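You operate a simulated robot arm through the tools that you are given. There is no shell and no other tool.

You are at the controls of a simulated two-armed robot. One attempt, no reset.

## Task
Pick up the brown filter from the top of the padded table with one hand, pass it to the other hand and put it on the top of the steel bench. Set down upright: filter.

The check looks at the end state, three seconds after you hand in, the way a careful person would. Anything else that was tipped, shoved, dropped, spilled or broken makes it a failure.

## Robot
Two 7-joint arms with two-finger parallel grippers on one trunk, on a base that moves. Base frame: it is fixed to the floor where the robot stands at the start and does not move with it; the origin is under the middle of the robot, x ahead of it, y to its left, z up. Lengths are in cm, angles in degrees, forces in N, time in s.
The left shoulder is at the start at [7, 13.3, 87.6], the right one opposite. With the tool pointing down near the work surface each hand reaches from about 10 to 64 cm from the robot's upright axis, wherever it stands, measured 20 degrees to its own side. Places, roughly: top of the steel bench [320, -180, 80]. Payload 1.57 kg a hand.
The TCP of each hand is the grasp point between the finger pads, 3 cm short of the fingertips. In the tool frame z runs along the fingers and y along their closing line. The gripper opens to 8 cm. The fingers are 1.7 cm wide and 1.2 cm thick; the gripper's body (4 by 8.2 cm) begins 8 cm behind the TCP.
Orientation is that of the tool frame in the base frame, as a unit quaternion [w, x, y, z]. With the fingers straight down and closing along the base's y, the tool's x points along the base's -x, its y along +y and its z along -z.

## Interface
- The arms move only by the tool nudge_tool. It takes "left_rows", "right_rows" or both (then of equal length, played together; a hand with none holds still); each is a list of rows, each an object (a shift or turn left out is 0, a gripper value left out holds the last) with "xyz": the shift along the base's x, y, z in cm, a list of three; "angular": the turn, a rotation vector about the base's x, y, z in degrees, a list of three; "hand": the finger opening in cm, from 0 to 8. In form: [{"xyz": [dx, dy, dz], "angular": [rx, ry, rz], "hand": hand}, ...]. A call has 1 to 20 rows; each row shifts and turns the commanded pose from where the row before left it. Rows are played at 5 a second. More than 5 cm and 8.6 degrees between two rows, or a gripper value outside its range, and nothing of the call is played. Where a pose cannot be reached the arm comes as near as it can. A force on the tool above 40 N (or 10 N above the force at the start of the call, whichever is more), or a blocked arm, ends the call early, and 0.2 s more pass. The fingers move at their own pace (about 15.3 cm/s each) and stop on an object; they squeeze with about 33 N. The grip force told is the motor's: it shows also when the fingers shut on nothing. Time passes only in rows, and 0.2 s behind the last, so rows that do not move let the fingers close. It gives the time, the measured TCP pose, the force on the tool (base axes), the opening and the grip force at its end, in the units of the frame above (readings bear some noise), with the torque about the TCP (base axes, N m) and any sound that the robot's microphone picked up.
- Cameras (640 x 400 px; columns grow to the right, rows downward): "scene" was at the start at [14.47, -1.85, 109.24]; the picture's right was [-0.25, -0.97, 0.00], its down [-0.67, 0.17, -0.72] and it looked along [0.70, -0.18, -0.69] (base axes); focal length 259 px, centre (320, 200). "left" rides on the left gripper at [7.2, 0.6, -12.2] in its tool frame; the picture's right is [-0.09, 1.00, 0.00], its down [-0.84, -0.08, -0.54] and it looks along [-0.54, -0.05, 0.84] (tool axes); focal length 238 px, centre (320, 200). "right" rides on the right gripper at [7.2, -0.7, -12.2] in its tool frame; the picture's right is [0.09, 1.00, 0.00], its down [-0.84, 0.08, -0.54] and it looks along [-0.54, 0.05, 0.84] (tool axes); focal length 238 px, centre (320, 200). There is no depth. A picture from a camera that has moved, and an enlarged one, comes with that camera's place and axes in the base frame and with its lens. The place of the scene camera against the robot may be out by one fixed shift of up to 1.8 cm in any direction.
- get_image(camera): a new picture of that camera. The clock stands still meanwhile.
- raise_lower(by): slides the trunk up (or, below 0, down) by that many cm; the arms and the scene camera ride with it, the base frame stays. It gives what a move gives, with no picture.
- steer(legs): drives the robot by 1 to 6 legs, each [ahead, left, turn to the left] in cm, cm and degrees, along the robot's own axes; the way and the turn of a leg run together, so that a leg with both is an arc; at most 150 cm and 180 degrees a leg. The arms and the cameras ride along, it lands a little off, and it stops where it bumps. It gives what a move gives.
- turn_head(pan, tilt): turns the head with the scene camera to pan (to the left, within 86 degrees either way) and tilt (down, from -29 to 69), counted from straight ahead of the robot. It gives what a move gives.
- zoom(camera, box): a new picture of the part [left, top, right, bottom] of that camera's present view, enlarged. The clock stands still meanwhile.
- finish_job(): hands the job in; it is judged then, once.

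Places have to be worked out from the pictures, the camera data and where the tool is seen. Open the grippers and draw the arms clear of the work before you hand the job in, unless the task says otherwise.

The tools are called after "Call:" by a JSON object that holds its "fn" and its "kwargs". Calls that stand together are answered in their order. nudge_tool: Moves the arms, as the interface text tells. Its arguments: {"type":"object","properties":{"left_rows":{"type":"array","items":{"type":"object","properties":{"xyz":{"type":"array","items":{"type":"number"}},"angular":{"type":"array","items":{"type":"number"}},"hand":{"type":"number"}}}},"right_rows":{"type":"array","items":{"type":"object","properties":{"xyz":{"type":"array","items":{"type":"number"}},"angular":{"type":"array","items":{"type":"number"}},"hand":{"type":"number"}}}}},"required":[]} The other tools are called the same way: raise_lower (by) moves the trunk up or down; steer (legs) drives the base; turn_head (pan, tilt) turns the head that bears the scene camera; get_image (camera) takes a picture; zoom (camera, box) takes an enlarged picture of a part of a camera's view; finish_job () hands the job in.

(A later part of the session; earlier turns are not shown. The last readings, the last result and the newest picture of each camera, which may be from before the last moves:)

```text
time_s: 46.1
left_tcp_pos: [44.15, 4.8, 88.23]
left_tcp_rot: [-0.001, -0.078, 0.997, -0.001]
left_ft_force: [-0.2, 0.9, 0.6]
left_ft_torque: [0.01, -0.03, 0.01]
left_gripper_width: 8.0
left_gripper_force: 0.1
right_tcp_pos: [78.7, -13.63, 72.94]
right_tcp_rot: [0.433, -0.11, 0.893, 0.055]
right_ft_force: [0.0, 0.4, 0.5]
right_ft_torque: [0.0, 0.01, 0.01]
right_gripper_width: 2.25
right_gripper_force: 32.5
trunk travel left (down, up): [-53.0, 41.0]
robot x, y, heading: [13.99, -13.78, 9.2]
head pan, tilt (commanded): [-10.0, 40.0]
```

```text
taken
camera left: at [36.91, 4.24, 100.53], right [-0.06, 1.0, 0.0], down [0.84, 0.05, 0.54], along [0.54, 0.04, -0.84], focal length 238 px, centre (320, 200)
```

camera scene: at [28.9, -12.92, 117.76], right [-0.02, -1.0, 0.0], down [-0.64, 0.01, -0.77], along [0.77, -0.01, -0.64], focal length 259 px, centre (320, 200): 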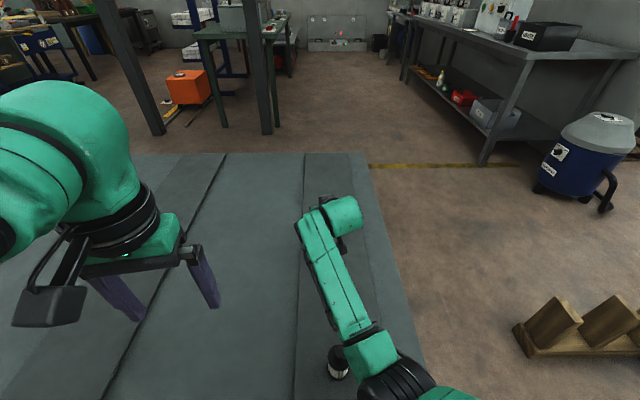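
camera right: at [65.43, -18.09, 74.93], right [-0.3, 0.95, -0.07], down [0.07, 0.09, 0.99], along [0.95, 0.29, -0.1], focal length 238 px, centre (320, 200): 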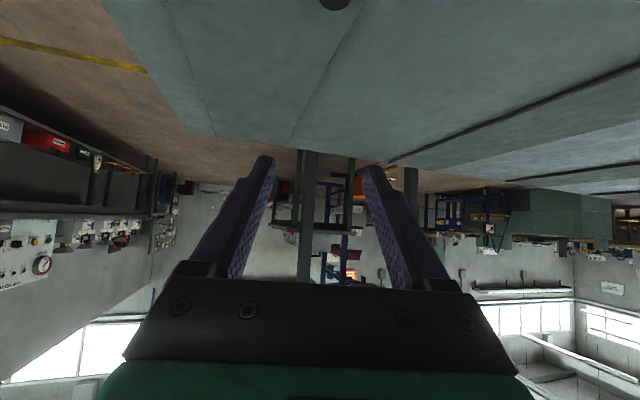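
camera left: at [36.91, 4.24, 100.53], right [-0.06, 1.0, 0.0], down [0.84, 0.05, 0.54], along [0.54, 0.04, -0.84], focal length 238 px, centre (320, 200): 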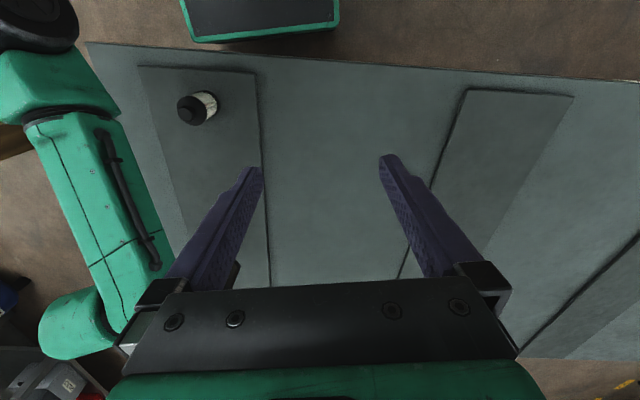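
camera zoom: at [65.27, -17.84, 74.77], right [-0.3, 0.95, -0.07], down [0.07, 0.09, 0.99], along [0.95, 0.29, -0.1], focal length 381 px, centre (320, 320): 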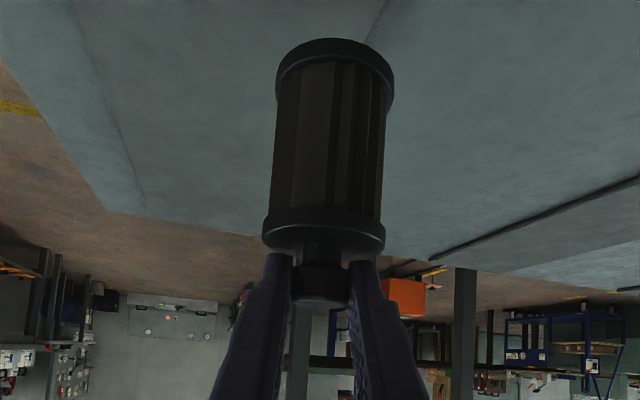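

The knob grip holds solidly. I'll raise the trunk 12 cm so everything clears the white filter, then back straight away from the table.

Call:
{"fn": "raise_lower", "kwargs": {"by": 12}}

Call:
{"fn": "steer", "kwargs": {"legs": [[-35, 0, 0]]}}

Call:
{"fn": "zoom", "kwargs": {"camera": "right", "box": [220, 0, 420, 250]}}

Call:
{"fn": "get_image", "kwargs": {"camera": "scene"}}

```text
time_s: 47.6
left_tcp_pos: [44.16, 4.77, 100.28]
left_tcp_rot: [-0.001, -0.078, 0.997, -0.001]
left_ft_force: [0.5, 0.1, 0.2]
left_ft_torque: [0.0, 0.0, 0.0]
left_gripper_width: 8.0
left_gripper_force: 0.0
right_tcp_pos: [78.59, -13.85, 84.69]
right_tcp_rot: [0.433, -0.11, 0.893, 0.054]
right_ft_force: [-0.9, -0.1, -0.4]
right_ft_torque: [-0.01, 0.03, 0.0]
right_gripper_width: 2.22
right_gripper_force: 33.3
trunk travel left (down, up): [-65.0, 29.0]
robot x, y, heading: [14.18, -13.84, 8.9]
head pan, tilt (commanded): [-10.0, 40.0]
```

```text
time_s: 49.9
left_tcp_pos: [9.18, -0.81, 100.25]
left_tcp_rot: [-0.001, -0.083, 0.997, 0.001]
left_ft_force: [0.4, -0.2, -0.2]
left_ft_torque: [0.01, -0.03, 0.0]
left_gripper_width: 8.01
left_gripper_force: 0.1
right_tcp_pos: [43.95, -19.06, 84.84]
right_tcp_rot: [0.433, -0.112, 0.893, 0.054]
right_ft_force: [0.2, 0.2, -1.8]
right_ft_torque: [-0.01, 0.02, -0.01]
right_gripper_width: 2.24
right_gripper_force: 33.5
trunk travel left (down, up): [-65.0, 29.0]
robot x, y, heading: [-20.95, -19.37, 9.4]
head pan, tilt (commanded): [-10.0, 40.0]
```

```text
1.60 times, centred on (320, 125) of right
camera zoom: at [30.56, -23.15, 86.69], right [-0.3, 0.95, -0.07], down [0.07, 0.1, 0.99], along [0.95, 0.3, -0.1], focal length 381 px, centre (320, 320)
```

zoom: 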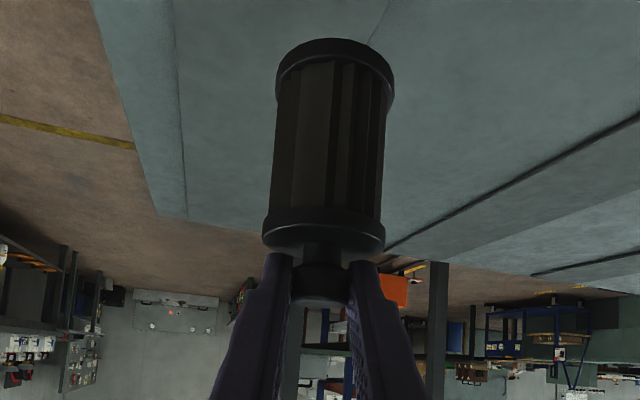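

```text
taken
camera scene: at [-5.85, -18.42, 129.76], right [-0.01, -1.0, 0.0], down [-0.64, 0.01, -0.77], along [0.77, -0.01, -0.64], focal length 259 px, centre (320, 200)
```

scene: 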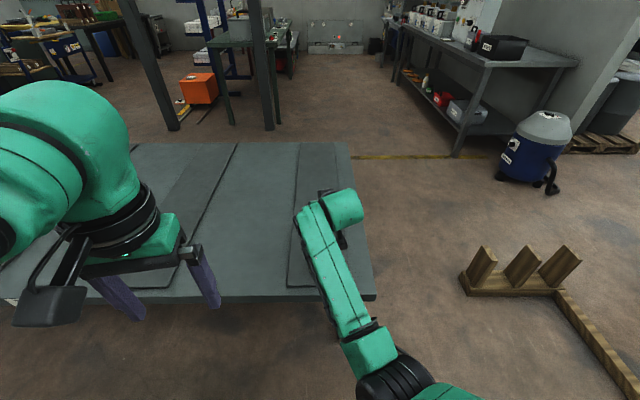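

The grip is unchanged. I'll straighten out, strafe right into the aisle beside the table (about y -69), and drive ahead along it.

Call:
{"fn": "steer", "kwargs": {"legs": [[0, 0, -9.3], [0, -50, 0]]}}

Call:
{"fn": "turn_head", "kwargs": {"pan": -20, "tilt": 30}}

Call:
{"fn": "get_image", "kwargs": {"camera": "scene"}}

Call:
{"fn": "get_image", "kwargs": {"camera": "right"}}

Call:
{"fn": "get_image", "kwargs": {"camera": "left"}}

```text
time_s: 53.5
left_tcp_pos: [11.87, -55.64, 100.34]
left_tcp_rot: [0.0, 0.002, 1.0, 0.0]
left_ft_force: [-0.2, 0.0, 0.3]
left_ft_torque: [0.0, 0.0, -0.01]
left_gripper_width: 8.01
left_gripper_force: 0.0
right_tcp_pos: [43.09, -79.48, 84.81]
right_tcp_rot: [0.436, -0.037, 0.899, 0.018]
right_ft_force: [0.7, 0.1, -0.7]
right_ft_torque: [0.01, 0.04, 0.02]
right_gripper_width: 2.22
right_gripper_force: 32.4
trunk travel left (down, up): [-65.0, 29.0]
robot x, y, heading: [-20.63, -69.08, -0.4]
head pan, tilt (commanded): [-10.0, 40.0]
```

```text
time_s: 54.2
left_tcp_pos: [11.81, -55.61, 100.3]
left_tcp_rot: [-0.001, 0.002, 1.0, 0.0]
left_ft_force: [0.8, 0.0, -0.4]
left_ft_torque: [0.0, -0.02, 0.0]
left_gripper_width: 7.99
left_gripper_force: 0.1
right_tcp_pos: [43.0, -79.51, 84.86]
right_tcp_rot: [0.436, -0.038, 0.899, 0.019]
right_ft_force: [0.1, 0.2, -0.2]
right_ft_torque: [0.0, 0.01, 0.01]
right_gripper_width: 2.24
right_gripper_force: 32.9
trunk travel left (down, up): [-65.0, 29.0]
robot x, y, heading: [-20.91, -69.0, -0.3]
head pan, tilt (commanded): [-20.0, 30.0]
```

```text
taken
camera scene: at [-5.88, -71.95, 131.29], right [-0.35, -0.94, 0.0], down [-0.47, 0.17, -0.87], along [0.81, -0.3, -0.5], focal length 259 px, centre (320, 200)
```

scene: 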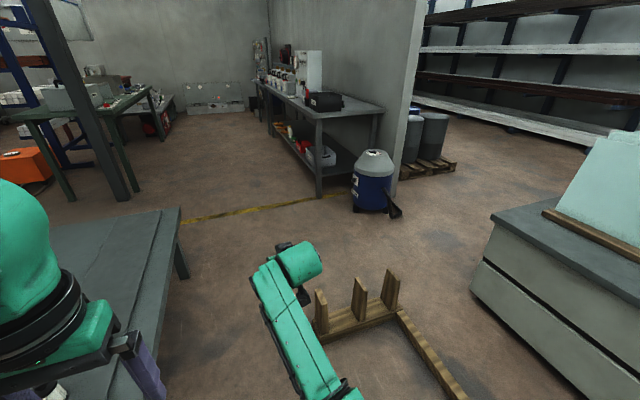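

```text
taken
camera right: at [29.12, -81.33, 86.69], right [-0.14, 0.99, -0.07], down [0.09, 0.08, 0.99], along [0.99, 0.13, -0.1], focal length 238 px, centre (320, 200)
```

right: 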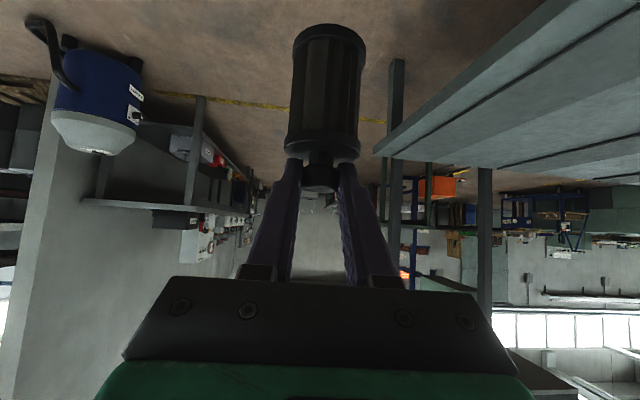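

```text
taken
camera left: at [4.7, -54.94, 112.53], right [0.1, 1.0, 0.0], down [0.84, -0.08, 0.54], along [0.54, -0.05, -0.84], focal length 238 px, centre (320, 200)
```

left: 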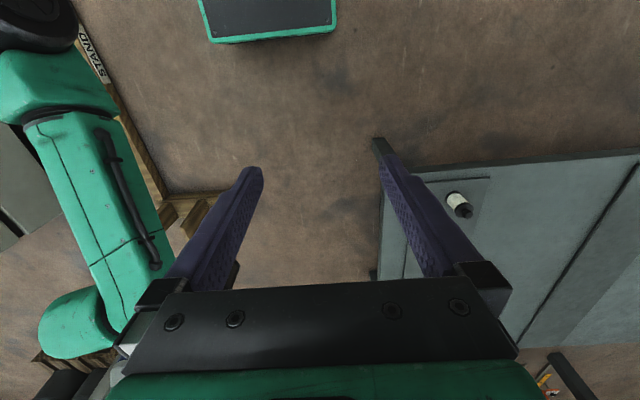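

The aisle is clear with about 9 cm each side and the white filter stands untouched. I'll drive ahead 150 cm.

Call:
{"fn": "steer", "kwargs": {"legs": [[150, 0, 0.3]]}}

Call:
{"fn": "turn_head", "kwargs": {"pan": -45, "tilt": 25}}

Call:
{"fn": "get_image", "kwargs": {"camera": "scene"}}

Call:
{"fn": "get_image", "kwargs": {"camera": "right"}}

```text
time_s: 61.6
left_tcp_pos: [161.86, -56.62, 100.29]
left_tcp_rot: [-0.001, 0.002, 1.0, 0.0]
left_ft_force: [0.1, 0.2, -0.4]
left_ft_torque: [-0.01, 0.03, -0.02]
left_gripper_width: 8.03
left_gripper_force: 0.0
right_tcp_pos: [193.0, -80.41, 84.85]
right_tcp_rot: [0.436, -0.038, 0.899, 0.019]
right_ft_force: [0.6, -1.0, -1.3]
right_ft_torque: [-0.02, -0.03, 0.0]
right_gripper_width: 2.22
right_gripper_force: 33.0
trunk travel left (down, up): [-65.0, 29.0]
robot x, y, heading: [128.9, -70.15, -0.3]
head pan, tilt (commanded): [-20.0, 30.0]
```

```text
time_s: 62.5
left_tcp_pos: [161.88, -56.44, 100.24]
left_tcp_rot: [-0.001, 0.002, 1.0, -0.001]
left_ft_force: [-0.6, 0.0, 0.8]
left_ft_torque: [-0.01, -0.01, 0.01]
left_gripper_width: 8.01
left_gripper_force: 0.1
right_tcp_pos: [193.1, -80.48, 84.82]
right_tcp_rot: [0.435, -0.038, 0.899, 0.019]
right_ft_force: [-0.9, 0.0, -0.3]
right_ft_torque: [0.01, 0.03, 0.02]
right_gripper_width: 2.21
right_gripper_force: 32.7
trunk travel left (down, up): [-65.0, 29.0]
robot x, y, heading: [129.14, -69.61, -0.3]
head pan, tilt (commanded): [-45.0, 25.0]
```

```text
taken
camera scene: at [142.1, -76.17, 132.09], right [-0.71, -0.7, 0.0], down [-0.3, 0.3, -0.91], along [0.64, -0.64, -0.42], focal length 259 px, centre (320, 200)
```

scene: 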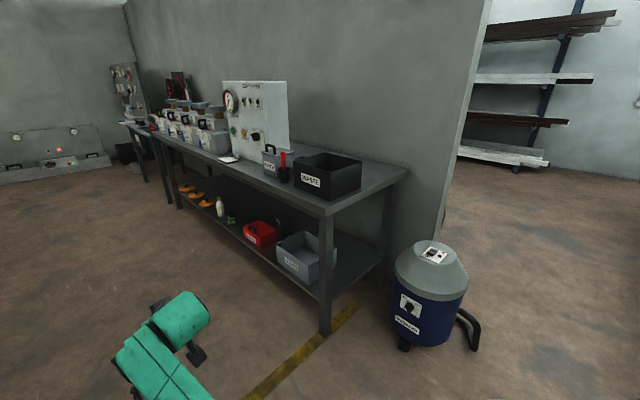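

```text
taken
camera right: at [179.09, -82.18, 86.7], right [-0.14, 0.99, -0.07], down [0.09, 0.08, 0.99], along [0.99, 0.13, -0.1], focal length 238 px, centre (320, 200)
```

right: 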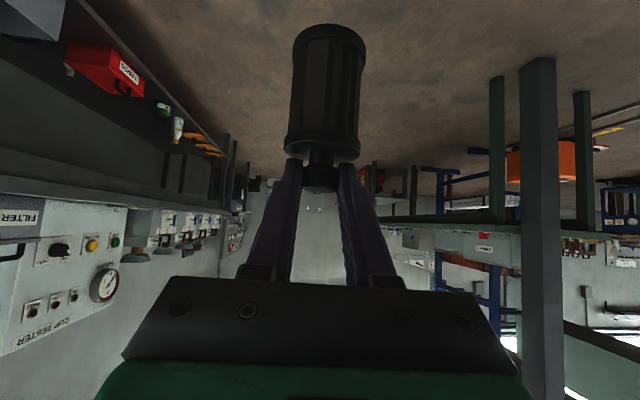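

I now see the bench: clutter with a black bin near its near end, a free strip along the front, and free area at the near end. I'll zoom in on the top.

Call:
{"fn": "zoom", "kwargs": {"camera": "scene", "box": [110, 60, 430, 260]}}

Call:
{"fn": "zoom", "kwargs": {"camera": "scene", "box": [220, 120, 420, 245]}}

```text
2.00 times, centred on (270, 160) of scene
camera zoom: at [142.1, -76.17, 132.09], right [-0.71, -0.7, 0.0], down [-0.3, 0.3, -0.91], along [0.64, -0.64, -0.42], focal length 518 px, centre (420, 280)
```

zoom: 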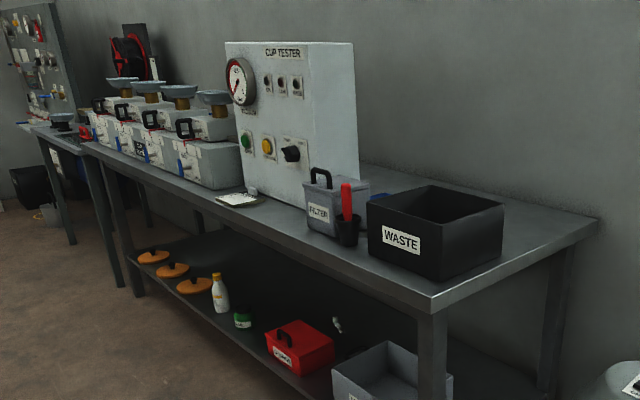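

```text
3.20 times, centred on (320, 182) of scene
camera zoom: at [142.1, -76.17, 132.09], right [-0.71, -0.7, 0.0], down [-0.3, 0.3, -0.91], along [0.64, -0.64, -0.42], focal length 828 px, centre (320, 256)
```

zoom: 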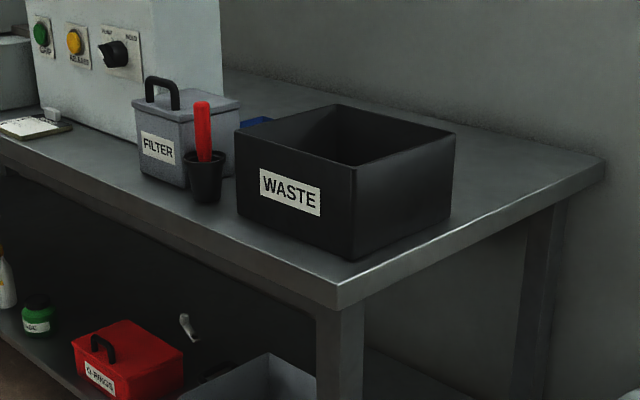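

The spot for the filter will be the free front strip between the FILTER box and the clipboard, about [289, -156]. First, in this open space, I'll swing the right hand to a handover pose, pointing left-forward in front of the robot, and check that the arm can do it.

Call:
{"fn": "nudge_tool", "kwargs": {"right_rows": [{"xyz": [-1.5, 0.95, 0], "angular": [0, 0, 4], "hand": 0}, {"xyz": [-1.5, 0.95, 0], "angular": [0, 0, 4]}, {"xyz": [-1.5, 0.95, 0], "angular": [0, 0, 4]}, {"xyz": [-1.5, 0.95, 0], "angular": [0, 0, 4]}, {"xyz": [-1.5, 0.95, 0], "angular": [0, 0, 4]}, {"xyz": [-1.5, 0.95, 0], "angular": [0, 0, 4]}, {"xyz": [-1.5, 0.95, 0], "angular": [0, 0, 4]}, {"xyz": [-1.5, 0.95, 0], "angular": [0, 0, 4]}, {"xyz": [-1.5, 0.95, 0], "angular": [0, 0, 4]}, {"xyz": [-1.5, 0.95, 0], "angular": [0, 0, 4]}, {"xyz": [0, 0, 0]}]}}

Call:
{"fn": "turn_head", "kwargs": {"pan": 0, "tilt": 50}}

Call:
{"fn": "get_image", "kwargs": {"camera": "scene"}}

Call:
{"fn": "get_image", "kwargs": {"camera": "right"}}

Call:
{"fn": "get_image", "kwargs": {"camera": "left"}}

```text
time_s: 64.9
left_tcp_pos: [162.05, -56.54, 100.23]
left_tcp_rot: [-0.001, 0.002, 1.0, 0.0]
left_ft_force: [-0.1, 0.7, 0.0]
left_ft_torque: [-0.03, 0.01, 0.0]
left_gripper_width: 8.01
left_gripper_force: 0.0
right_tcp_pos: [177.97, -70.85, 84.91]
right_tcp_rot: [0.403, -0.342, 0.832, 0.167]
right_ft_force: [0.2, -0.1, -0.9]
right_ft_torque: [0.01, 0.01, 0.0]
right_gripper_width: 2.22
right_gripper_force: 33.2
trunk travel left (down, up): [-65.0, 29.0]
robot x, y, heading: [129.03, -70.15, -0.1]
head pan, tilt (commanded): [-45.0, 25.0]
```

```text
time_s: 66.1
left_tcp_pos: [161.95, -56.5, 100.26]
left_tcp_rot: [-0.001, 0.002, 1.0, 0.0]
left_ft_force: [0.0, 0.9, 0.6]
left_ft_torque: [0.0, 0.0, -0.03]
left_gripper_width: 8.01
left_gripper_force: 0.1
right_tcp_pos: [178.06, -70.87, 84.71]
right_tcp_rot: [0.403, -0.342, 0.832, 0.167]
right_ft_force: [0.6, 0.2, -1.0]
right_ft_torque: [0.02, 0.01, 0.04]
right_gripper_width: 2.22
right_gripper_force: 33.2
trunk travel left (down, up): [-65.0, 29.0]
robot x, y, heading: [129.13, -69.89, -0.3]
head pan, tilt (commanded): [0.0, 50.0]
```

```text
taken
camera scene: at [143.32, -69.68, 128.35], right [-0.01, -1.0, 0.0], down [-0.77, 0.01, -0.64], along [0.64, 0.0, -0.77], focal length 259 px, centre (320, 200)
```

scene: 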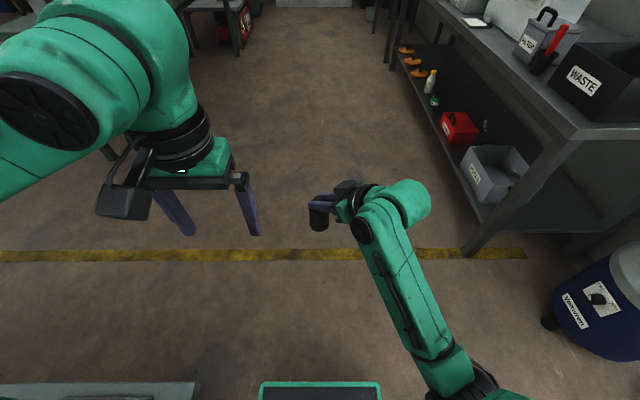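

```text
taken
camera right: at [168.55, -81.15, 86.7], right [-0.74, 0.67, -0.07], down [0.01, 0.12, 0.99], along [0.67, 0.74, -0.1], focal length 238 px, centre (320, 200)
```

right: 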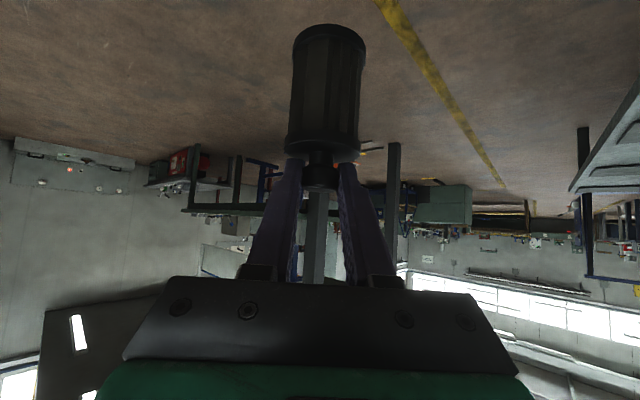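

```text
taken
camera left: at [154.69, -55.77, 112.53], right [0.1, 1.0, 0.0], down [0.84, -0.08, 0.54], along [0.54, -0.05, -0.84], focal length 238 px, centre (320, 200)
```

left: 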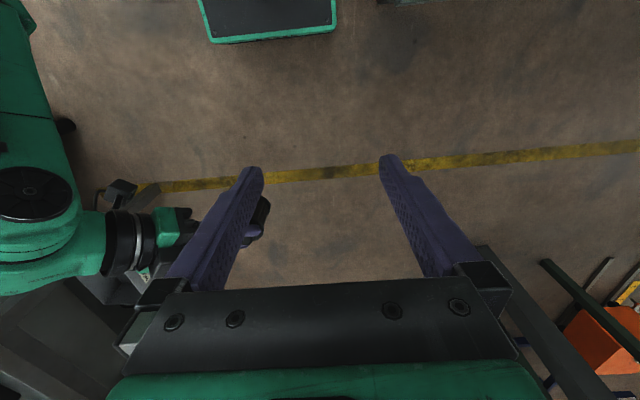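

The right arm takes the pose well with the filter steady. Next I'll rehearse the left hand's mirrored pose (yaw 45° right, pitched about 52°), kept 14 cm back from the filter.

Call:
{"fn": "nudge_tool", "kwargs": {"left_rows": [{"xyz": [0.5, 0, -1], "angular": [0, 0, -7.5], "hand": 8}, {"xyz": [0.5, 0, -1], "angular": [0, 0, -7.5]}, {"xyz": [0.5, 0, -1], "angular": [0, 0, -7.5]}, {"xyz": [0.5, 0, -1], "angular": [0, 0, -7.5]}, {"xyz": [0.5, 0, -1], "angular": [0, 0, -7.5]}, {"xyz": [0.5, 0, -1], "angular": [0, 0, -7.5]}, {"xyz": [0.9, -0.8, -1], "angular": [-6.08, -6.08, 0]}, {"xyz": [0.9, -0.8, -1], "angular": [-6.08, -6.08, 0]}, {"xyz": [0.9, -0.8, -1], "angular": [-6.08, -6.08, 0]}, {"xyz": [0.9, -0.8, -1], "angular": [-6.08, -6.08, 0]}, {"xyz": [0.9, -0.8, -1], "angular": [-6.08, -6.08, 0]}, {"xyz": [0.9, -0.8, -1], "angular": [-6.08, -6.08, 0]}, {"xyz": [0, 0, 0]}, {"xyz": [0, 0, 0]}]}}

Call:
{"fn": "get_image", "kwargs": {"camera": "scene"}}

Call:
{"fn": "get_image", "kwargs": {"camera": "left"}}

Call:
{"fn": "get_image", "kwargs": {"camera": "right"}}

```text
time_s: 69.1
left_tcp_pos: [172.21, -63.65, 90.06]
left_tcp_rot: [0.403, 0.346, 0.831, -0.165]
left_ft_force: [-0.6, 0.3, -0.3]
left_ft_torque: [0.02, 0.02, 0.02]
left_gripper_width: 8.01
left_gripper_force: 0.1
left hand out of reach, approached as far as the arm can: row 8, 9
right_tcp_pos: [178.03, -70.78, 84.89]
right_tcp_rot: [0.404, -0.342, 0.832, 0.166]
right_ft_force: [0.1, -0.4, 0.1]
right_ft_torque: [-0.02, -0.02, 0.03]
right_gripper_width: 2.19
right_gripper_force: 32.6
trunk travel left (down, up): [-65.0, 29.0]
robot x, y, heading: [129.39, -69.99, 0.0]
head pan, tilt (commanded): [0.0, 50.0]
```

```text
taken
camera scene: at [143.29, -69.67, 128.35], right [-0.01, -1.0, 0.0], down [-0.77, 0.0, -0.64], along [0.64, 0.0, -0.77], focal length 259 px, centre (320, 200)
```

scene: 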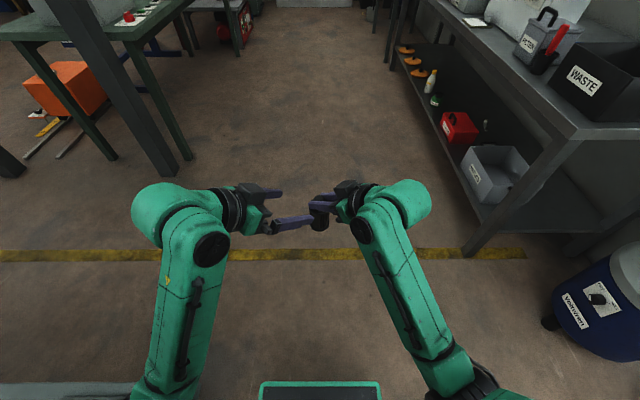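

```text
taken
camera left: at [162.83, -53.15, 92.03], right [0.75, 0.66, 0.08], down [0.01, -0.13, 0.99], along [0.67, -0.74, -0.1], focal length 238 px, centre (320, 200)
```

left: 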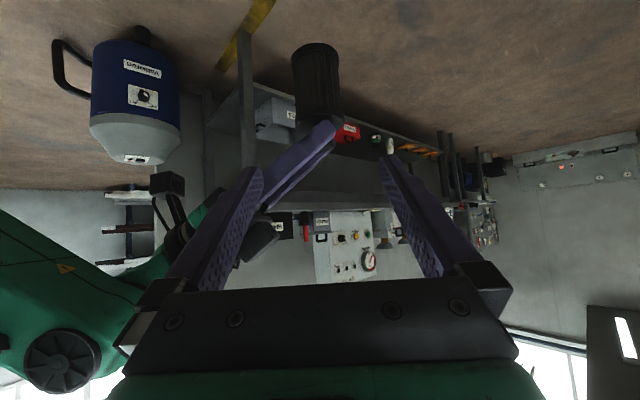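

```text
taken
camera right: at [168.53, -81.14, 86.7], right [-0.74, 0.67, -0.07], down [0.01, 0.12, 0.99], along [0.67, 0.74, -0.1], focal length 238 px, centre (320, 200)
```

right: 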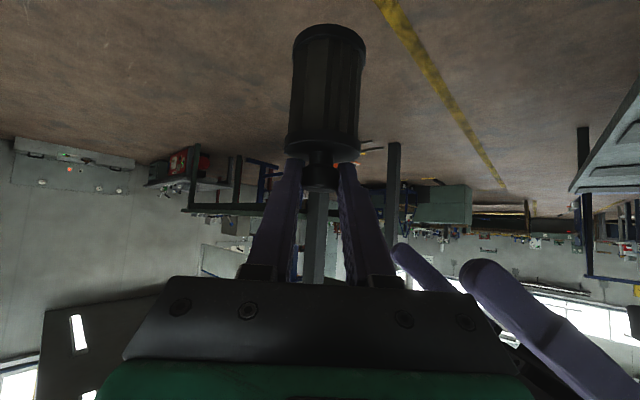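

Both arms can take the handover pose and the left camera sees the filter. I'll drive along the bench to about x 289 and turn to face it, still well back from the bench.

Call:
{"fn": "steer", "kwargs": {"legs": [[150, 0, 0.2], [10, 0, 0]]}}

Call:
{"fn": "zoom", "kwargs": {"camera": "right", "box": [220, 0, 420, 250]}}

Call:
{"fn": "get_image", "kwargs": {"camera": "scene"}}

```text
time_s: 77.3
left_tcp_pos: [333.4, -65.18, 90.14]
left_tcp_rot: [0.402, 0.349, 0.83, -0.166]
left_ft_force: [-0.7, -0.3, -0.7]
left_ft_torque: [0.0, -0.02, -0.03]
left_gripper_width: 8.03
left_gripper_force: 0.2
right_tcp_pos: [339.08, -72.33, 84.75]
right_tcp_rot: [0.403, -0.34, 0.833, 0.166]
right_ft_force: [0.1, 0.3, -1.2]
right_ft_torque: [0.02, 0.02, 0.05]
right_gripper_width: 2.21
right_gripper_force: 33.0
trunk travel left (down, up): [-65.0, 29.0]
robot x, y, heading: [290.06, -71.33, -0.8]
head pan, tilt (commanded): [0.0, 50.0]
```

```text
1.60 times, centred on (320, 125) of right
camera zoom: at [329.67, -82.68, 86.69], right [-0.74, 0.67, -0.07], down [0.01, 0.12, 0.99], along [0.67, 0.73, -0.1], focal length 381 px, centre (320, 320)
```

zoom: 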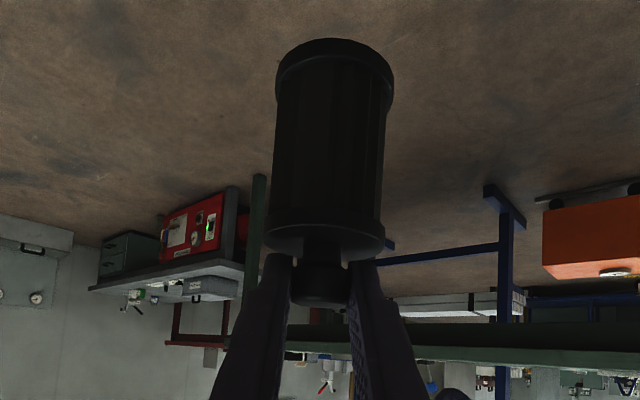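

```text
taken
camera scene: at [304.49, -71.1, 128.34], right [-0.01, -1.0, 0.0], down [-0.77, 0.01, -0.64], along [0.64, -0.01, -0.77], focal length 259 px, centre (320, 200)
```

scene: 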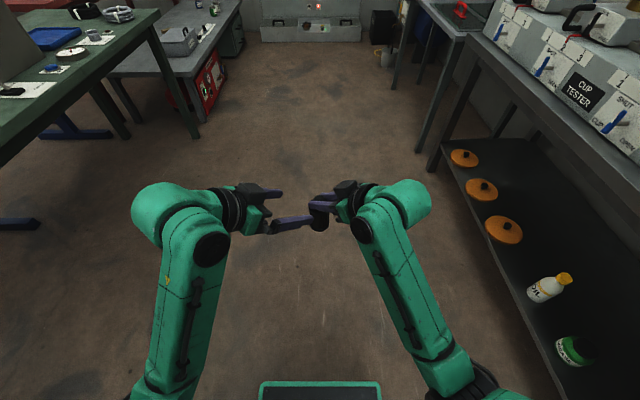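

The filter is steady at [290, -71]. I'll turn right to face the bench, raise the trunk, and look at the bench top.

Call:
{"fn": "steer", "kwargs": {"legs": [[0, 0, -89.3]]}}

Call:
{"fn": "raise_lower", "kwargs": {"by": 14}}

Call:
{"fn": "turn_head", "kwargs": {"pan": 0, "tilt": 40}}

Call:
{"fn": "get_image", "kwargs": {"camera": "scene"}}

Call:
{"fn": "get_image", "kwargs": {"camera": "left"}}

Call:
{"fn": "get_image", "kwargs": {"camera": "right"}}

```text
time_s: 81.5
left_tcp_pos: [296.66, -114.52, 90.08]
left_tcp_rot: [0.168, 0.832, 0.343, -0.401]
left_ft_force: [0.6, 0.7, 0.6]
left_ft_torque: [-0.01, 0.03, -0.02]
left_gripper_width: 7.99
left_gripper_force: 0.1
right_tcp_pos: [289.46, -120.13, 84.78]
right_tcp_rot: [0.403, 0.345, 0.831, -0.166]
right_ft_force: [-0.5, 1.0, -0.5]
right_ft_torque: [-0.01, 0.0, -0.04]
right_gripper_width: 2.24
right_gripper_force: 32.7
trunk travel left (down, up): [-65.0, 29.0]
robot x, y, heading: [290.32, -71.26, -90.2]
head pan, tilt (commanded): [0.0, 50.0]
```

```text
time_s: 83.2
left_tcp_pos: [296.55, -114.48, 104.03]
left_tcp_rot: [0.168, 0.832, 0.344, -0.401]
left_ft_force: [-0.3, -0.1, -0.2]
left_ft_torque: [0.0, 0.03, 0.02]
left_gripper_width: 8.01
left_gripper_force: 0.0
right_tcp_pos: [289.46, -120.16, 98.72]
right_tcp_rot: [0.403, 0.346, 0.831, -0.167]
right_ft_force: [-0.5, -0.4, -0.9]
right_ft_torque: [0.0, 0.03, -0.05]
right_gripper_width: 2.23
right_gripper_force: 32.9
trunk travel left (down, up): [-79.0, 15.0]
robot x, y, heading: [290.21, -71.24, -90.0]
head pan, tilt (commanded): [0.0, 50.0]
```

```text
time_s: 83.9
left_tcp_pos: [296.56, -114.51, 104.06]
left_tcp_rot: [0.168, 0.832, 0.344, -0.401]
left_ft_force: [0.2, 0.0, -0.1]
left_ft_torque: [-0.01, -0.02, 0.0]
left_gripper_width: 8.01
left_gripper_force: 0.1
right_tcp_pos: [289.39, -120.02, 98.81]
right_tcp_rot: [0.403, 0.346, 0.831, -0.167]
right_ft_force: [-0.3, 0.8, -0.9]
right_ft_torque: [0.01, 0.0, 0.01]
right_gripper_width: 2.22
right_gripper_force: 32.8
trunk travel left (down, up): [-79.0, 15.0]
robot x, y, heading: [290.03, -71.58, -90.1]
head pan, tilt (commanded): [0.0, 40.0]
```

```text
taken
camera scene: at [291.7, -84.51, 143.75], right [-1.0, 0.0, 0.0], down [0.0, 0.64, -0.77], along [0.0, -0.77, -0.64], focal length 259 px, centre (320, 200)
```

scene: 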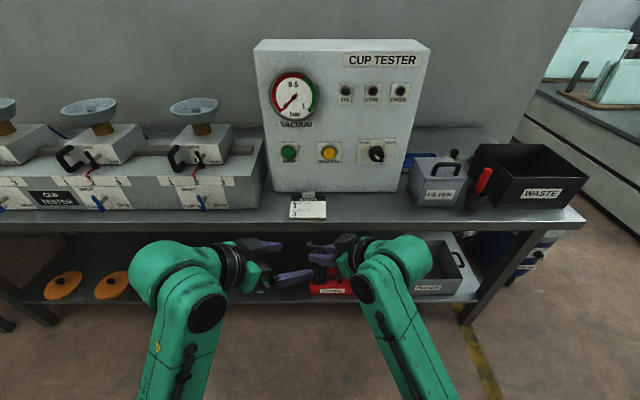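

```text
taken
camera left: at [306.97, -104.93, 106.04], right [0.66, -0.74, 0.08], down [-0.13, -0.01, 0.99], along [-0.74, -0.67, -0.1], focal length 238 px, centre (320, 200)
```

left: 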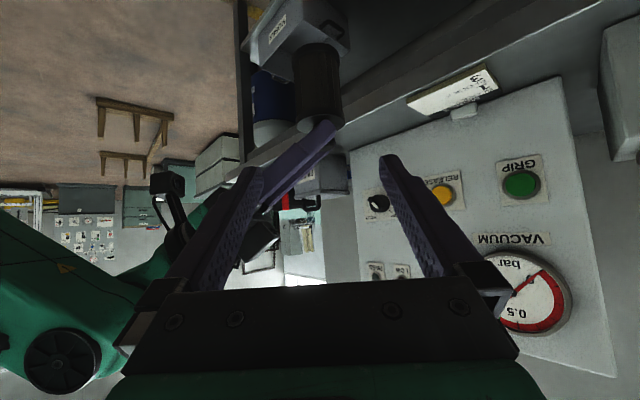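

```text
taken
camera right: at [279.07, -110.66, 100.69], right [0.66, 0.74, -0.07], down [0.12, -0.01, 0.99], along [0.74, -0.67, -0.1], focal length 238 px, centre (320, 200)
```

right: 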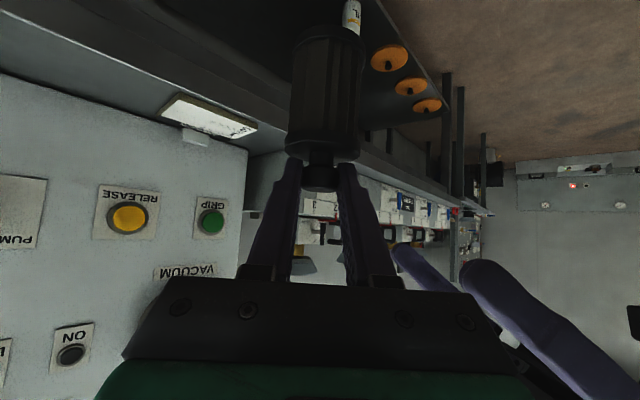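

The bench looks higher than the rough 80 cm (comparing two views suggests about z 85). I'll zoom with both hand cameras and the scene camera to fix its height and the free spot accurately.

Call:
{"fn": "zoom", "kwargs": {"camera": "right", "box": [120, 60, 320, 185]}}

Call:
{"fn": "zoom", "kwargs": {"camera": "left", "box": [330, 20, 530, 145]}}

Call:
{"fn": "zoom", "kwargs": {"camera": "scene", "box": [240, 170, 480, 260]}}

```text
3.20 times, centred on (220, 122) of right
camera zoom: at [279.07, -110.66, 100.69], right [0.66, 0.74, -0.07], down [0.12, -0.01, 0.99], along [0.74, -0.67, -0.1], focal length 763 px, centre (640, 448)
```

zoom: 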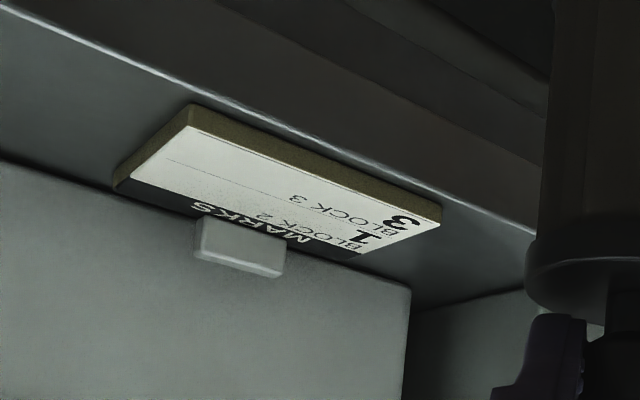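

```text
3.20 times, centred on (430, 82) of left
camera zoom: at [306.97, -104.93, 106.04], right [0.66, -0.74, 0.08], down [-0.13, -0.01, 0.99], along [-0.74, -0.67, -0.1], focal length 763 px, centre (-32, 576)
```

zoom: 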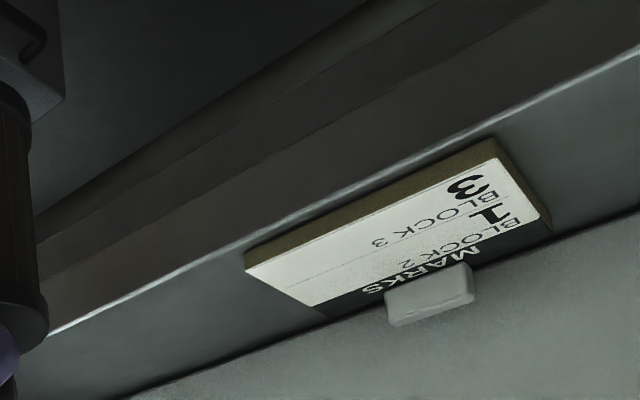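

```text
2.67 times, centred on (360, 215) of scene
camera zoom: at [291.7, -84.51, 143.75], right [-1.0, 0.0, 0.0], down [0.0, 0.64, -0.77], along [0.0, -0.77, -0.64], focal length 690 px, centre (213, 160)
```

zoom: 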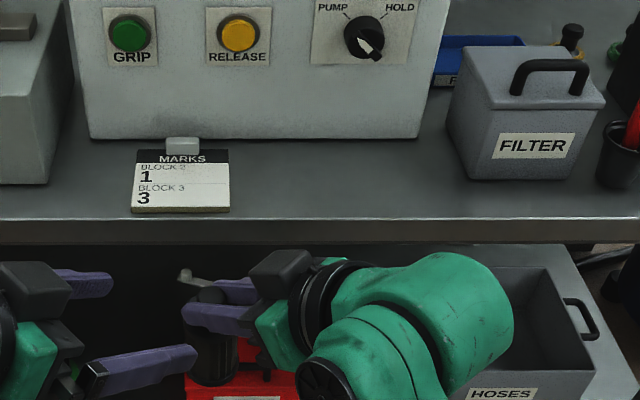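

From both hand cameras: the bench top is at about z 85.3 with its front edge at y about -142.4, the clipboard spans x 288 to 300, and the tester face is at y -158.6. The free spot is [273.5, -150]. I'll raise a little, strafe right 17 cm, then drive forward 29 cm so the filter hangs over that spot.

Call:
{"fn": "raise_lower", "kwargs": {"by": 2.5}}

Call:
{"fn": "steer", "kwargs": {"legs": [[0, -16.9, 0]]}}

Call:
{"fn": "steer", "kwargs": {"legs": [[20, 0, 0]]}}

Call:
{"fn": "get_image", "kwargs": {"camera": "scene"}}

Call:
{"fn": "get_image", "kwargs": {"camera": "right"}}

Call:
{"fn": "get_image", "kwargs": {"camera": "left"}}

```text
time_s: 84.6
left_tcp_pos: [296.64, -114.48, 106.5]
left_tcp_rot: [0.168, 0.832, 0.343, -0.401]
left_ft_force: [-0.6, 0.0, -0.3]
left_ft_torque: [0.0, 0.02, -0.02]
left_gripper_width: 8.0
left_gripper_force: 0.1
right_tcp_pos: [289.47, -120.16, 101.19]
right_tcp_rot: [0.403, 0.345, 0.831, -0.167]
right_ft_force: [-0.4, -0.7, -1.1]
right_ft_torque: [0.04, 0.05, 0.03]
right_gripper_width: 2.22
right_gripper_force: 33.0
trunk travel left (down, up): [-81.5, 12.5]
robot x, y, heading: [290.52, -71.49, -90.1]
head pan, tilt (commanded): [0.0, 40.0]
```

```text
time_s: 86.1
left_tcp_pos: [279.72, -114.36, 106.49]
left_tcp_rot: [0.167, 0.832, 0.343, -0.402]
left_ft_force: [0.8, 0.4, 0.0]
left_ft_torque: [0.02, 0.03, 0.0]
left_gripper_width: 7.97
left_gripper_force: 0.0
right_tcp_pos: [272.48, -120.1, 101.42]
right_tcp_rot: [0.402, 0.346, 0.831, -0.168]
right_ft_force: [-0.9, -0.4, -1.1]
right_ft_torque: [-0.01, 0.0, -0.02]
right_gripper_width: 2.21
right_gripper_force: 33.2
trunk travel left (down, up): [-81.5, 12.5]
robot x, y, heading: [273.28, -71.28, -90.0]
head pan, tilt (commanded): [0.0, 40.0]
```

```text
time_s: 87.7
left_tcp_pos: [279.4, -134.37, 106.65]
left_tcp_rot: [0.168, 0.833, 0.342, -0.402]
left_ft_force: [0.2, -0.5, 0.1]
left_ft_torque: [-0.02, -0.02, -0.02]
left_gripper_width: 8.01
left_gripper_force: 0.1
right_tcp_pos: [272.19, -140.05, 101.29]
right_tcp_rot: [0.403, 0.345, 0.831, -0.167]
right_ft_force: [-1.0, -0.4, -1.5]
right_ft_torque: [0.01, -0.01, 0.01]
right_gripper_width: 2.21
right_gripper_force: 32.9
trunk travel left (down, up): [-81.5, 12.5]
robot x, y, heading: [272.74, -91.42, -90.3]
head pan, tilt (commanded): [0.0, 40.0]
```

```text
taken
camera scene: at [274.52, -104.36, 146.28], right [-1.0, 0.01, 0.0], down [0.0, 0.64, -0.77], along [0.0, -0.77, -0.64], focal length 259 px, centre (320, 200)
```

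scene: 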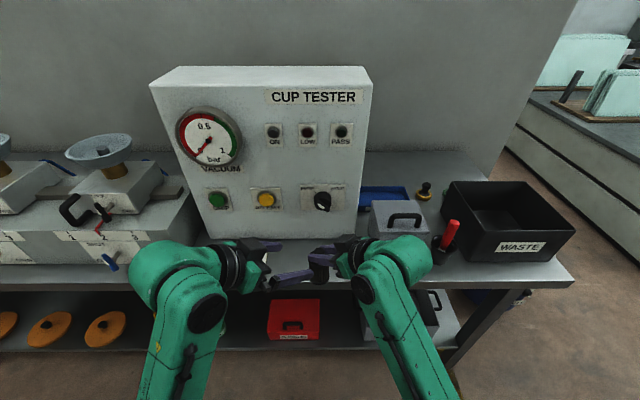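

```text
taken
camera right: at [261.83, -130.53, 103.25], right [0.67, 0.74, -0.07], down [0.12, -0.01, 0.99], along [0.74, -0.67, -0.1], focal length 238 px, centre (320, 200)
```

right: 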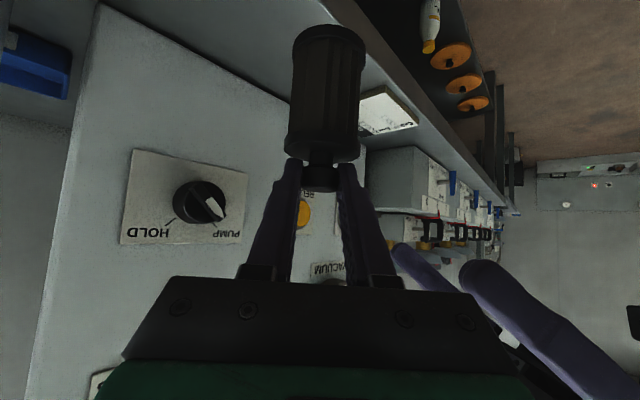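

```text
taken
camera left: at [289.73, -124.87, 108.58], right [0.66, -0.75, 0.08], down [-0.13, -0.01, 0.99], along [-0.74, -0.67, -0.1], focal length 238 px, centre (320, 200)
```

left: 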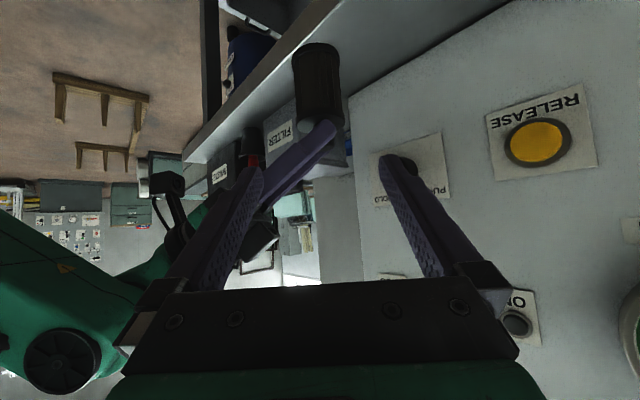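

The approach is clear. I'll drive the last 9 cm forward so the filter is over the spot and look again.

Call:
{"fn": "steer", "kwargs": {"legs": [[9, 0, 0.2]]}}

Call:
{"fn": "get_image", "kwargs": {"camera": "right"}}

Call:
{"fn": "get_image", "kwargs": {"camera": "left"}}

Call:
{"fn": "get_image", "kwargs": {"camera": "scene"}}

```text
time_s: 88.8
left_tcp_pos: [279.48, -143.22, 106.65]
left_tcp_rot: [0.168, 0.832, 0.344, -0.401]
left_ft_force: [-0.5, 0.0, 0.2]
left_ft_torque: [0.0, -0.01, -0.02]
left_gripper_width: 8.0
left_gripper_force: 0.1
right_tcp_pos: [272.42, -148.77, 101.36]
right_tcp_rot: [0.404, 0.345, 0.831, -0.167]
right_ft_force: [-0.4, 0.9, -0.6]
right_ft_torque: [0.0, 0.04, 0.04]
right_gripper_width: 2.2
right_gripper_force: 32.8
trunk travel left (down, up): [-81.5, 12.5]
robot x, y, heading: [273.21, -99.88, -90.2]
head pan, tilt (commanded): [0.0, 40.0]
```

```text
taken
camera right: at [261.9, -139.41, 103.26], right [0.66, 0.74, -0.07], down [0.12, -0.01, 0.99], along [0.74, -0.67, -0.1], focal length 238 px, centre (320, 200)
```

right: 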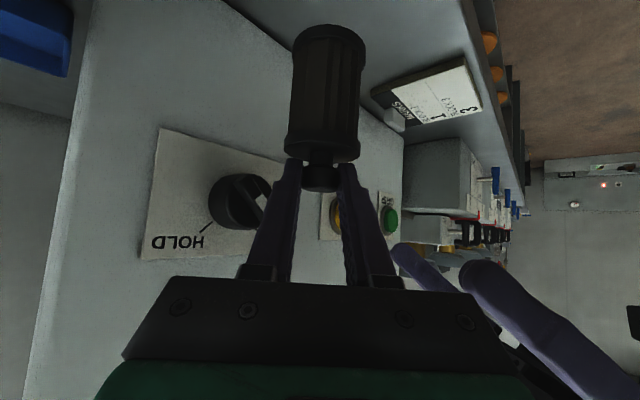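

```text
taken
camera left: at [289.78, -133.66, 108.6], right [0.66, -0.74, 0.08], down [-0.13, -0.01, 0.99], along [-0.74, -0.67, -0.1], focal length 238 px, centre (320, 200)
```

left: 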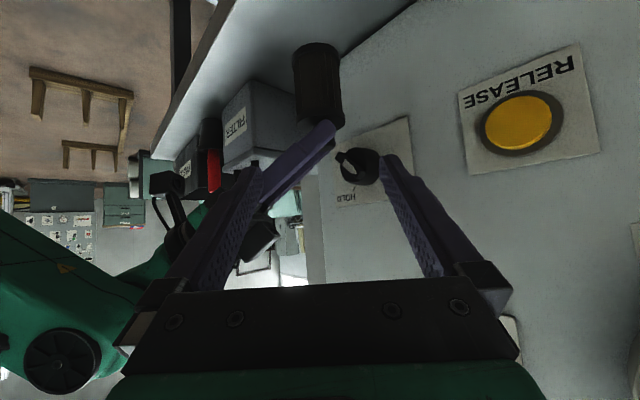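

```text
taken
camera scene: at [274.5, -113.2, 146.29], right [-1.0, 0.0, 0.0], down [0.0, 0.64, -0.77], along [0.0, -0.77, -0.64], focal length 259 px, centre (320, 200)
```

scene: 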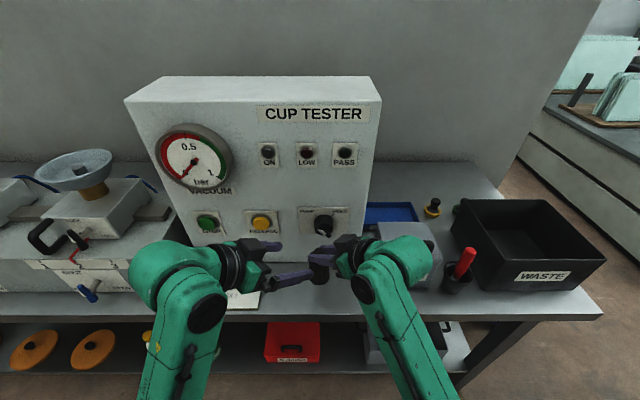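

The filter axis is at about [273.35, -149.7], over the clear spot, with its base about 6.7 cm above the bench. I'll lower the trunk 4.5 cm and check.

Call:
{"fn": "raise_lower", "kwargs": {"by": -4.5}}

Call:
{"fn": "get_image", "kwargs": {"camera": "right"}}

Call:
{"fn": "get_image", "kwargs": {"camera": "left"}}

Call:
{"fn": "get_image", "kwargs": {"camera": "scene"}}

```text
time_s: 89.7
left_tcp_pos: [279.53, -143.35, 102.09]
left_tcp_rot: [0.168, 0.832, 0.344, -0.401]
left_ft_force: [-0.3, -0.4, 0.4]
left_ft_torque: [0.0, 0.01, 0.02]
left_gripper_width: 8.02
left_gripper_force: 0.1
right_tcp_pos: [272.21, -149.03, 96.87]
right_tcp_rot: [0.402, 0.345, 0.831, -0.167]
right_ft_force: [-0.5, 0.4, -0.4]
right_ft_torque: [-0.02, 0.0, 0.02]
right_gripper_width: 2.22
right_gripper_force: 33.2
trunk travel left (down, up): [-77.0, 17.0]
robot x, y, heading: [272.95, -100.06, -90.0]
head pan, tilt (commanded): [0.0, 40.0]
```

```text
taken
camera right: at [261.89, -139.52, 98.7], right [0.66, 0.74, -0.07], down [0.12, -0.01, 0.99], along [0.74, -0.67, -0.1], focal length 238 px, centre (320, 200)
```

right: 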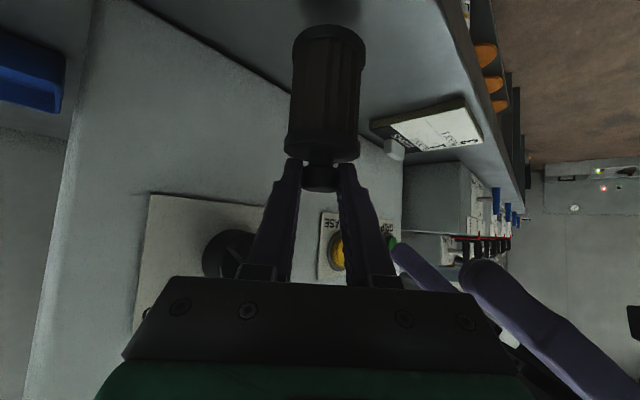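

```text
taken
camera left: at [289.78, -133.78, 104.05], right [0.66, -0.74, 0.08], down [-0.13, -0.01, 0.99], along [-0.74, -0.67, -0.1], focal length 238 px, centre (320, 200)
```

left: 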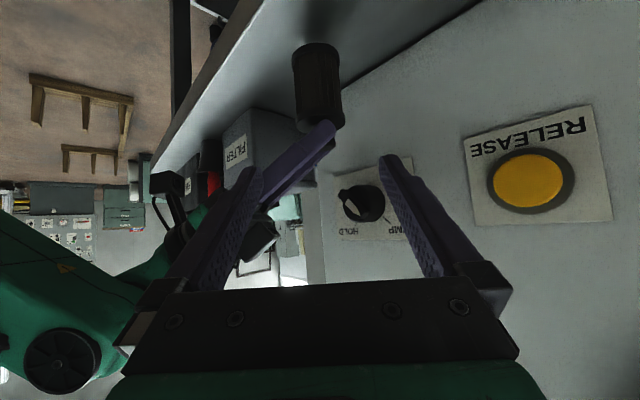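

```text
taken
camera scene: at [274.5, -113.36, 141.76], right [-1.0, 0.0, 0.0], down [0.0, 0.64, -0.77], along [0.0, -0.77, -0.64], focal length 259 px, centre (320, 200)
```

scene: 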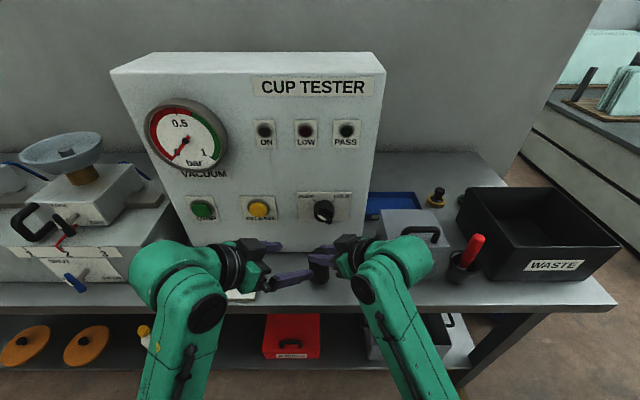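

The base hangs about 2 cm above the bench. I'll zoom in with the left camera to line the left hand up with the body.

Call:
{"fn": "zoom", "kwargs": {"camera": "left", "box": [220, 20, 420, 220]}}

Call:
{"fn": "zoom", "kwargs": {"camera": "scene", "box": [230, 210, 430, 320]}}

```text
2.00 times, centred on (320, 120) of left
camera zoom: at [289.78, -133.78, 104.05], right [0.66, -0.74, 0.08], down [-0.13, -0.01, 0.99], along [-0.74, -0.67, -0.1], focal length 477 px, centre (320, 360)
```

zoom: 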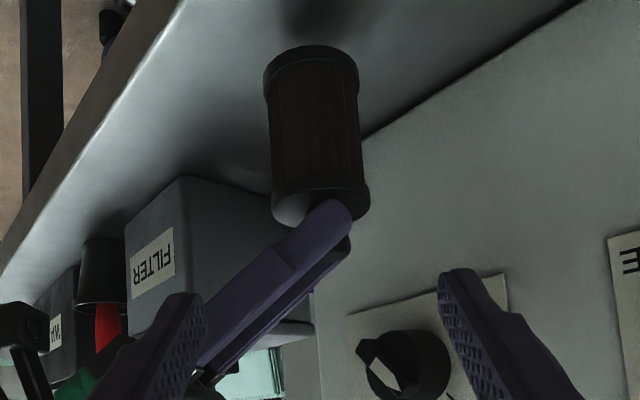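

```text
3.20 times, centred on (330, 265) of scene
camera zoom: at [274.5, -113.36, 141.76], right [-1.0, 0.0, 0.0], down [0.0, 0.64, -0.77], along [0.0, -0.77, -0.64], focal length 828 px, centre (288, -8)
```

zoom: 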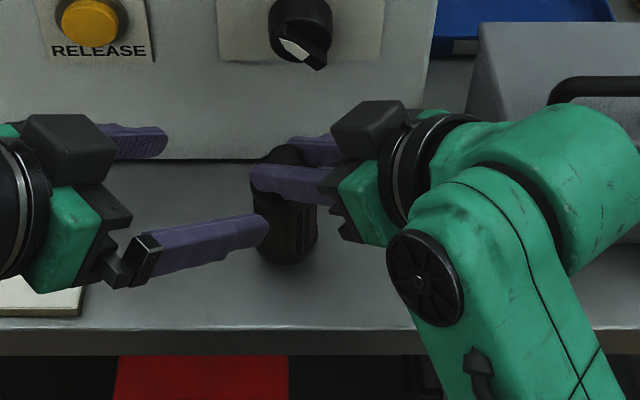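

The filter hangs plumb, and my computed left-hand path agrees with the image. I'll shift the left hand onto its approach line and advance 8 of the 13 cm.

Call:
{"fn": "nudge_tool", "kwargs": {"left_rows": [{"xyz": [0.76, 0.62, -1.24], "hand": 8}, {"xyz": [0.76, 0.63, -1.24]}, {"xyz": [-0.83, -0.83, -0.93]}, {"xyz": [-1.11, -1.11, -1.24]}, {"xyz": [-1.11, -1.11, -1.24]}, {"xyz": [-1.11, -1.11, -1.24]}, {"xyz": [-0.28, -0.28, -0.31]}, {"xyz": [0, 0, 0]}]}}

Call:
{"fn": "get_image", "kwargs": {"camera": "left"}}

Call:
{"fn": "get_image", "kwargs": {"camera": "right"}}

Call:
{"fn": "zoom", "kwargs": {"camera": "scene", "box": [230, 210, 430, 320]}}

```text
time_s: 91.5
left_tcp_pos: [276.49, -146.62, 94.62]
left_tcp_rot: [0.168, 0.832, 0.344, -0.401]
left_ft_force: [-1.0, 1.4, 0.0]
left_ft_torque: [0.0, -0.01, 0.03]
left_gripper_width: 8.0
left_gripper_force: 0.2
right_tcp_pos: [272.35, -149.12, 96.79]
right_tcp_rot: [0.404, 0.344, 0.831, -0.166]
right_ft_force: [0.2, -0.1, -1.8]
right_ft_torque: [-0.04, 0.0, 0.01]
right_gripper_width: 2.23
right_gripper_force: 32.7
trunk travel left (down, up): [-77.0, 17.0]
robot x, y, heading: [273.0, -99.99, -90.2]
head pan, tilt (commanded): [0.0, 40.0]
```

```text
taken
camera left: at [286.83, -137.06, 96.55], right [0.66, -0.74, 0.08], down [-0.13, -0.01, 0.99], along [-0.74, -0.67, -0.1], focal length 238 px, centre (320, 200)
```

left: 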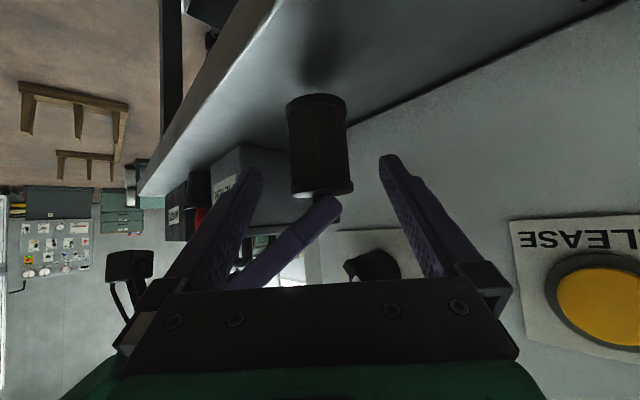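

```text
taken
camera right: at [261.89, -139.56, 98.69], right [0.66, 0.74, -0.07], down [0.12, -0.01, 0.99], along [0.74, -0.67, -0.1], focal length 238 px, centre (320, 200)
```

right: 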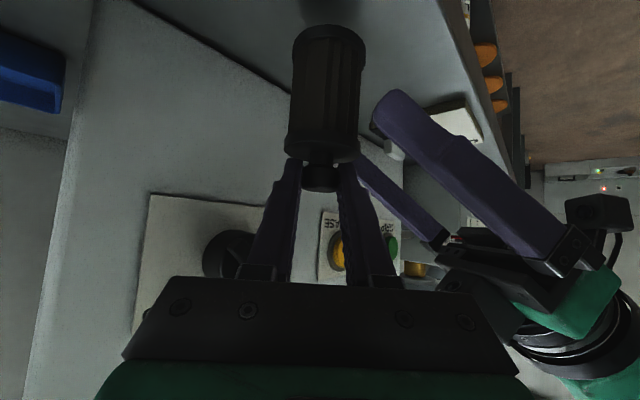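

```text
3.20 times, centred on (330, 265) of scene
camera zoom: at [274.5, -113.42, 141.76], right [-1.0, 0.0, 0.0], down [0.0, 0.64, -0.77], along [0.0, -0.77, -0.64], focal length 828 px, centre (288, -8)
```

zoom: 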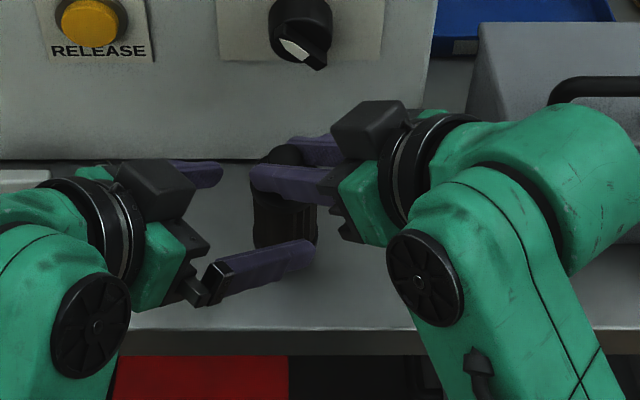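

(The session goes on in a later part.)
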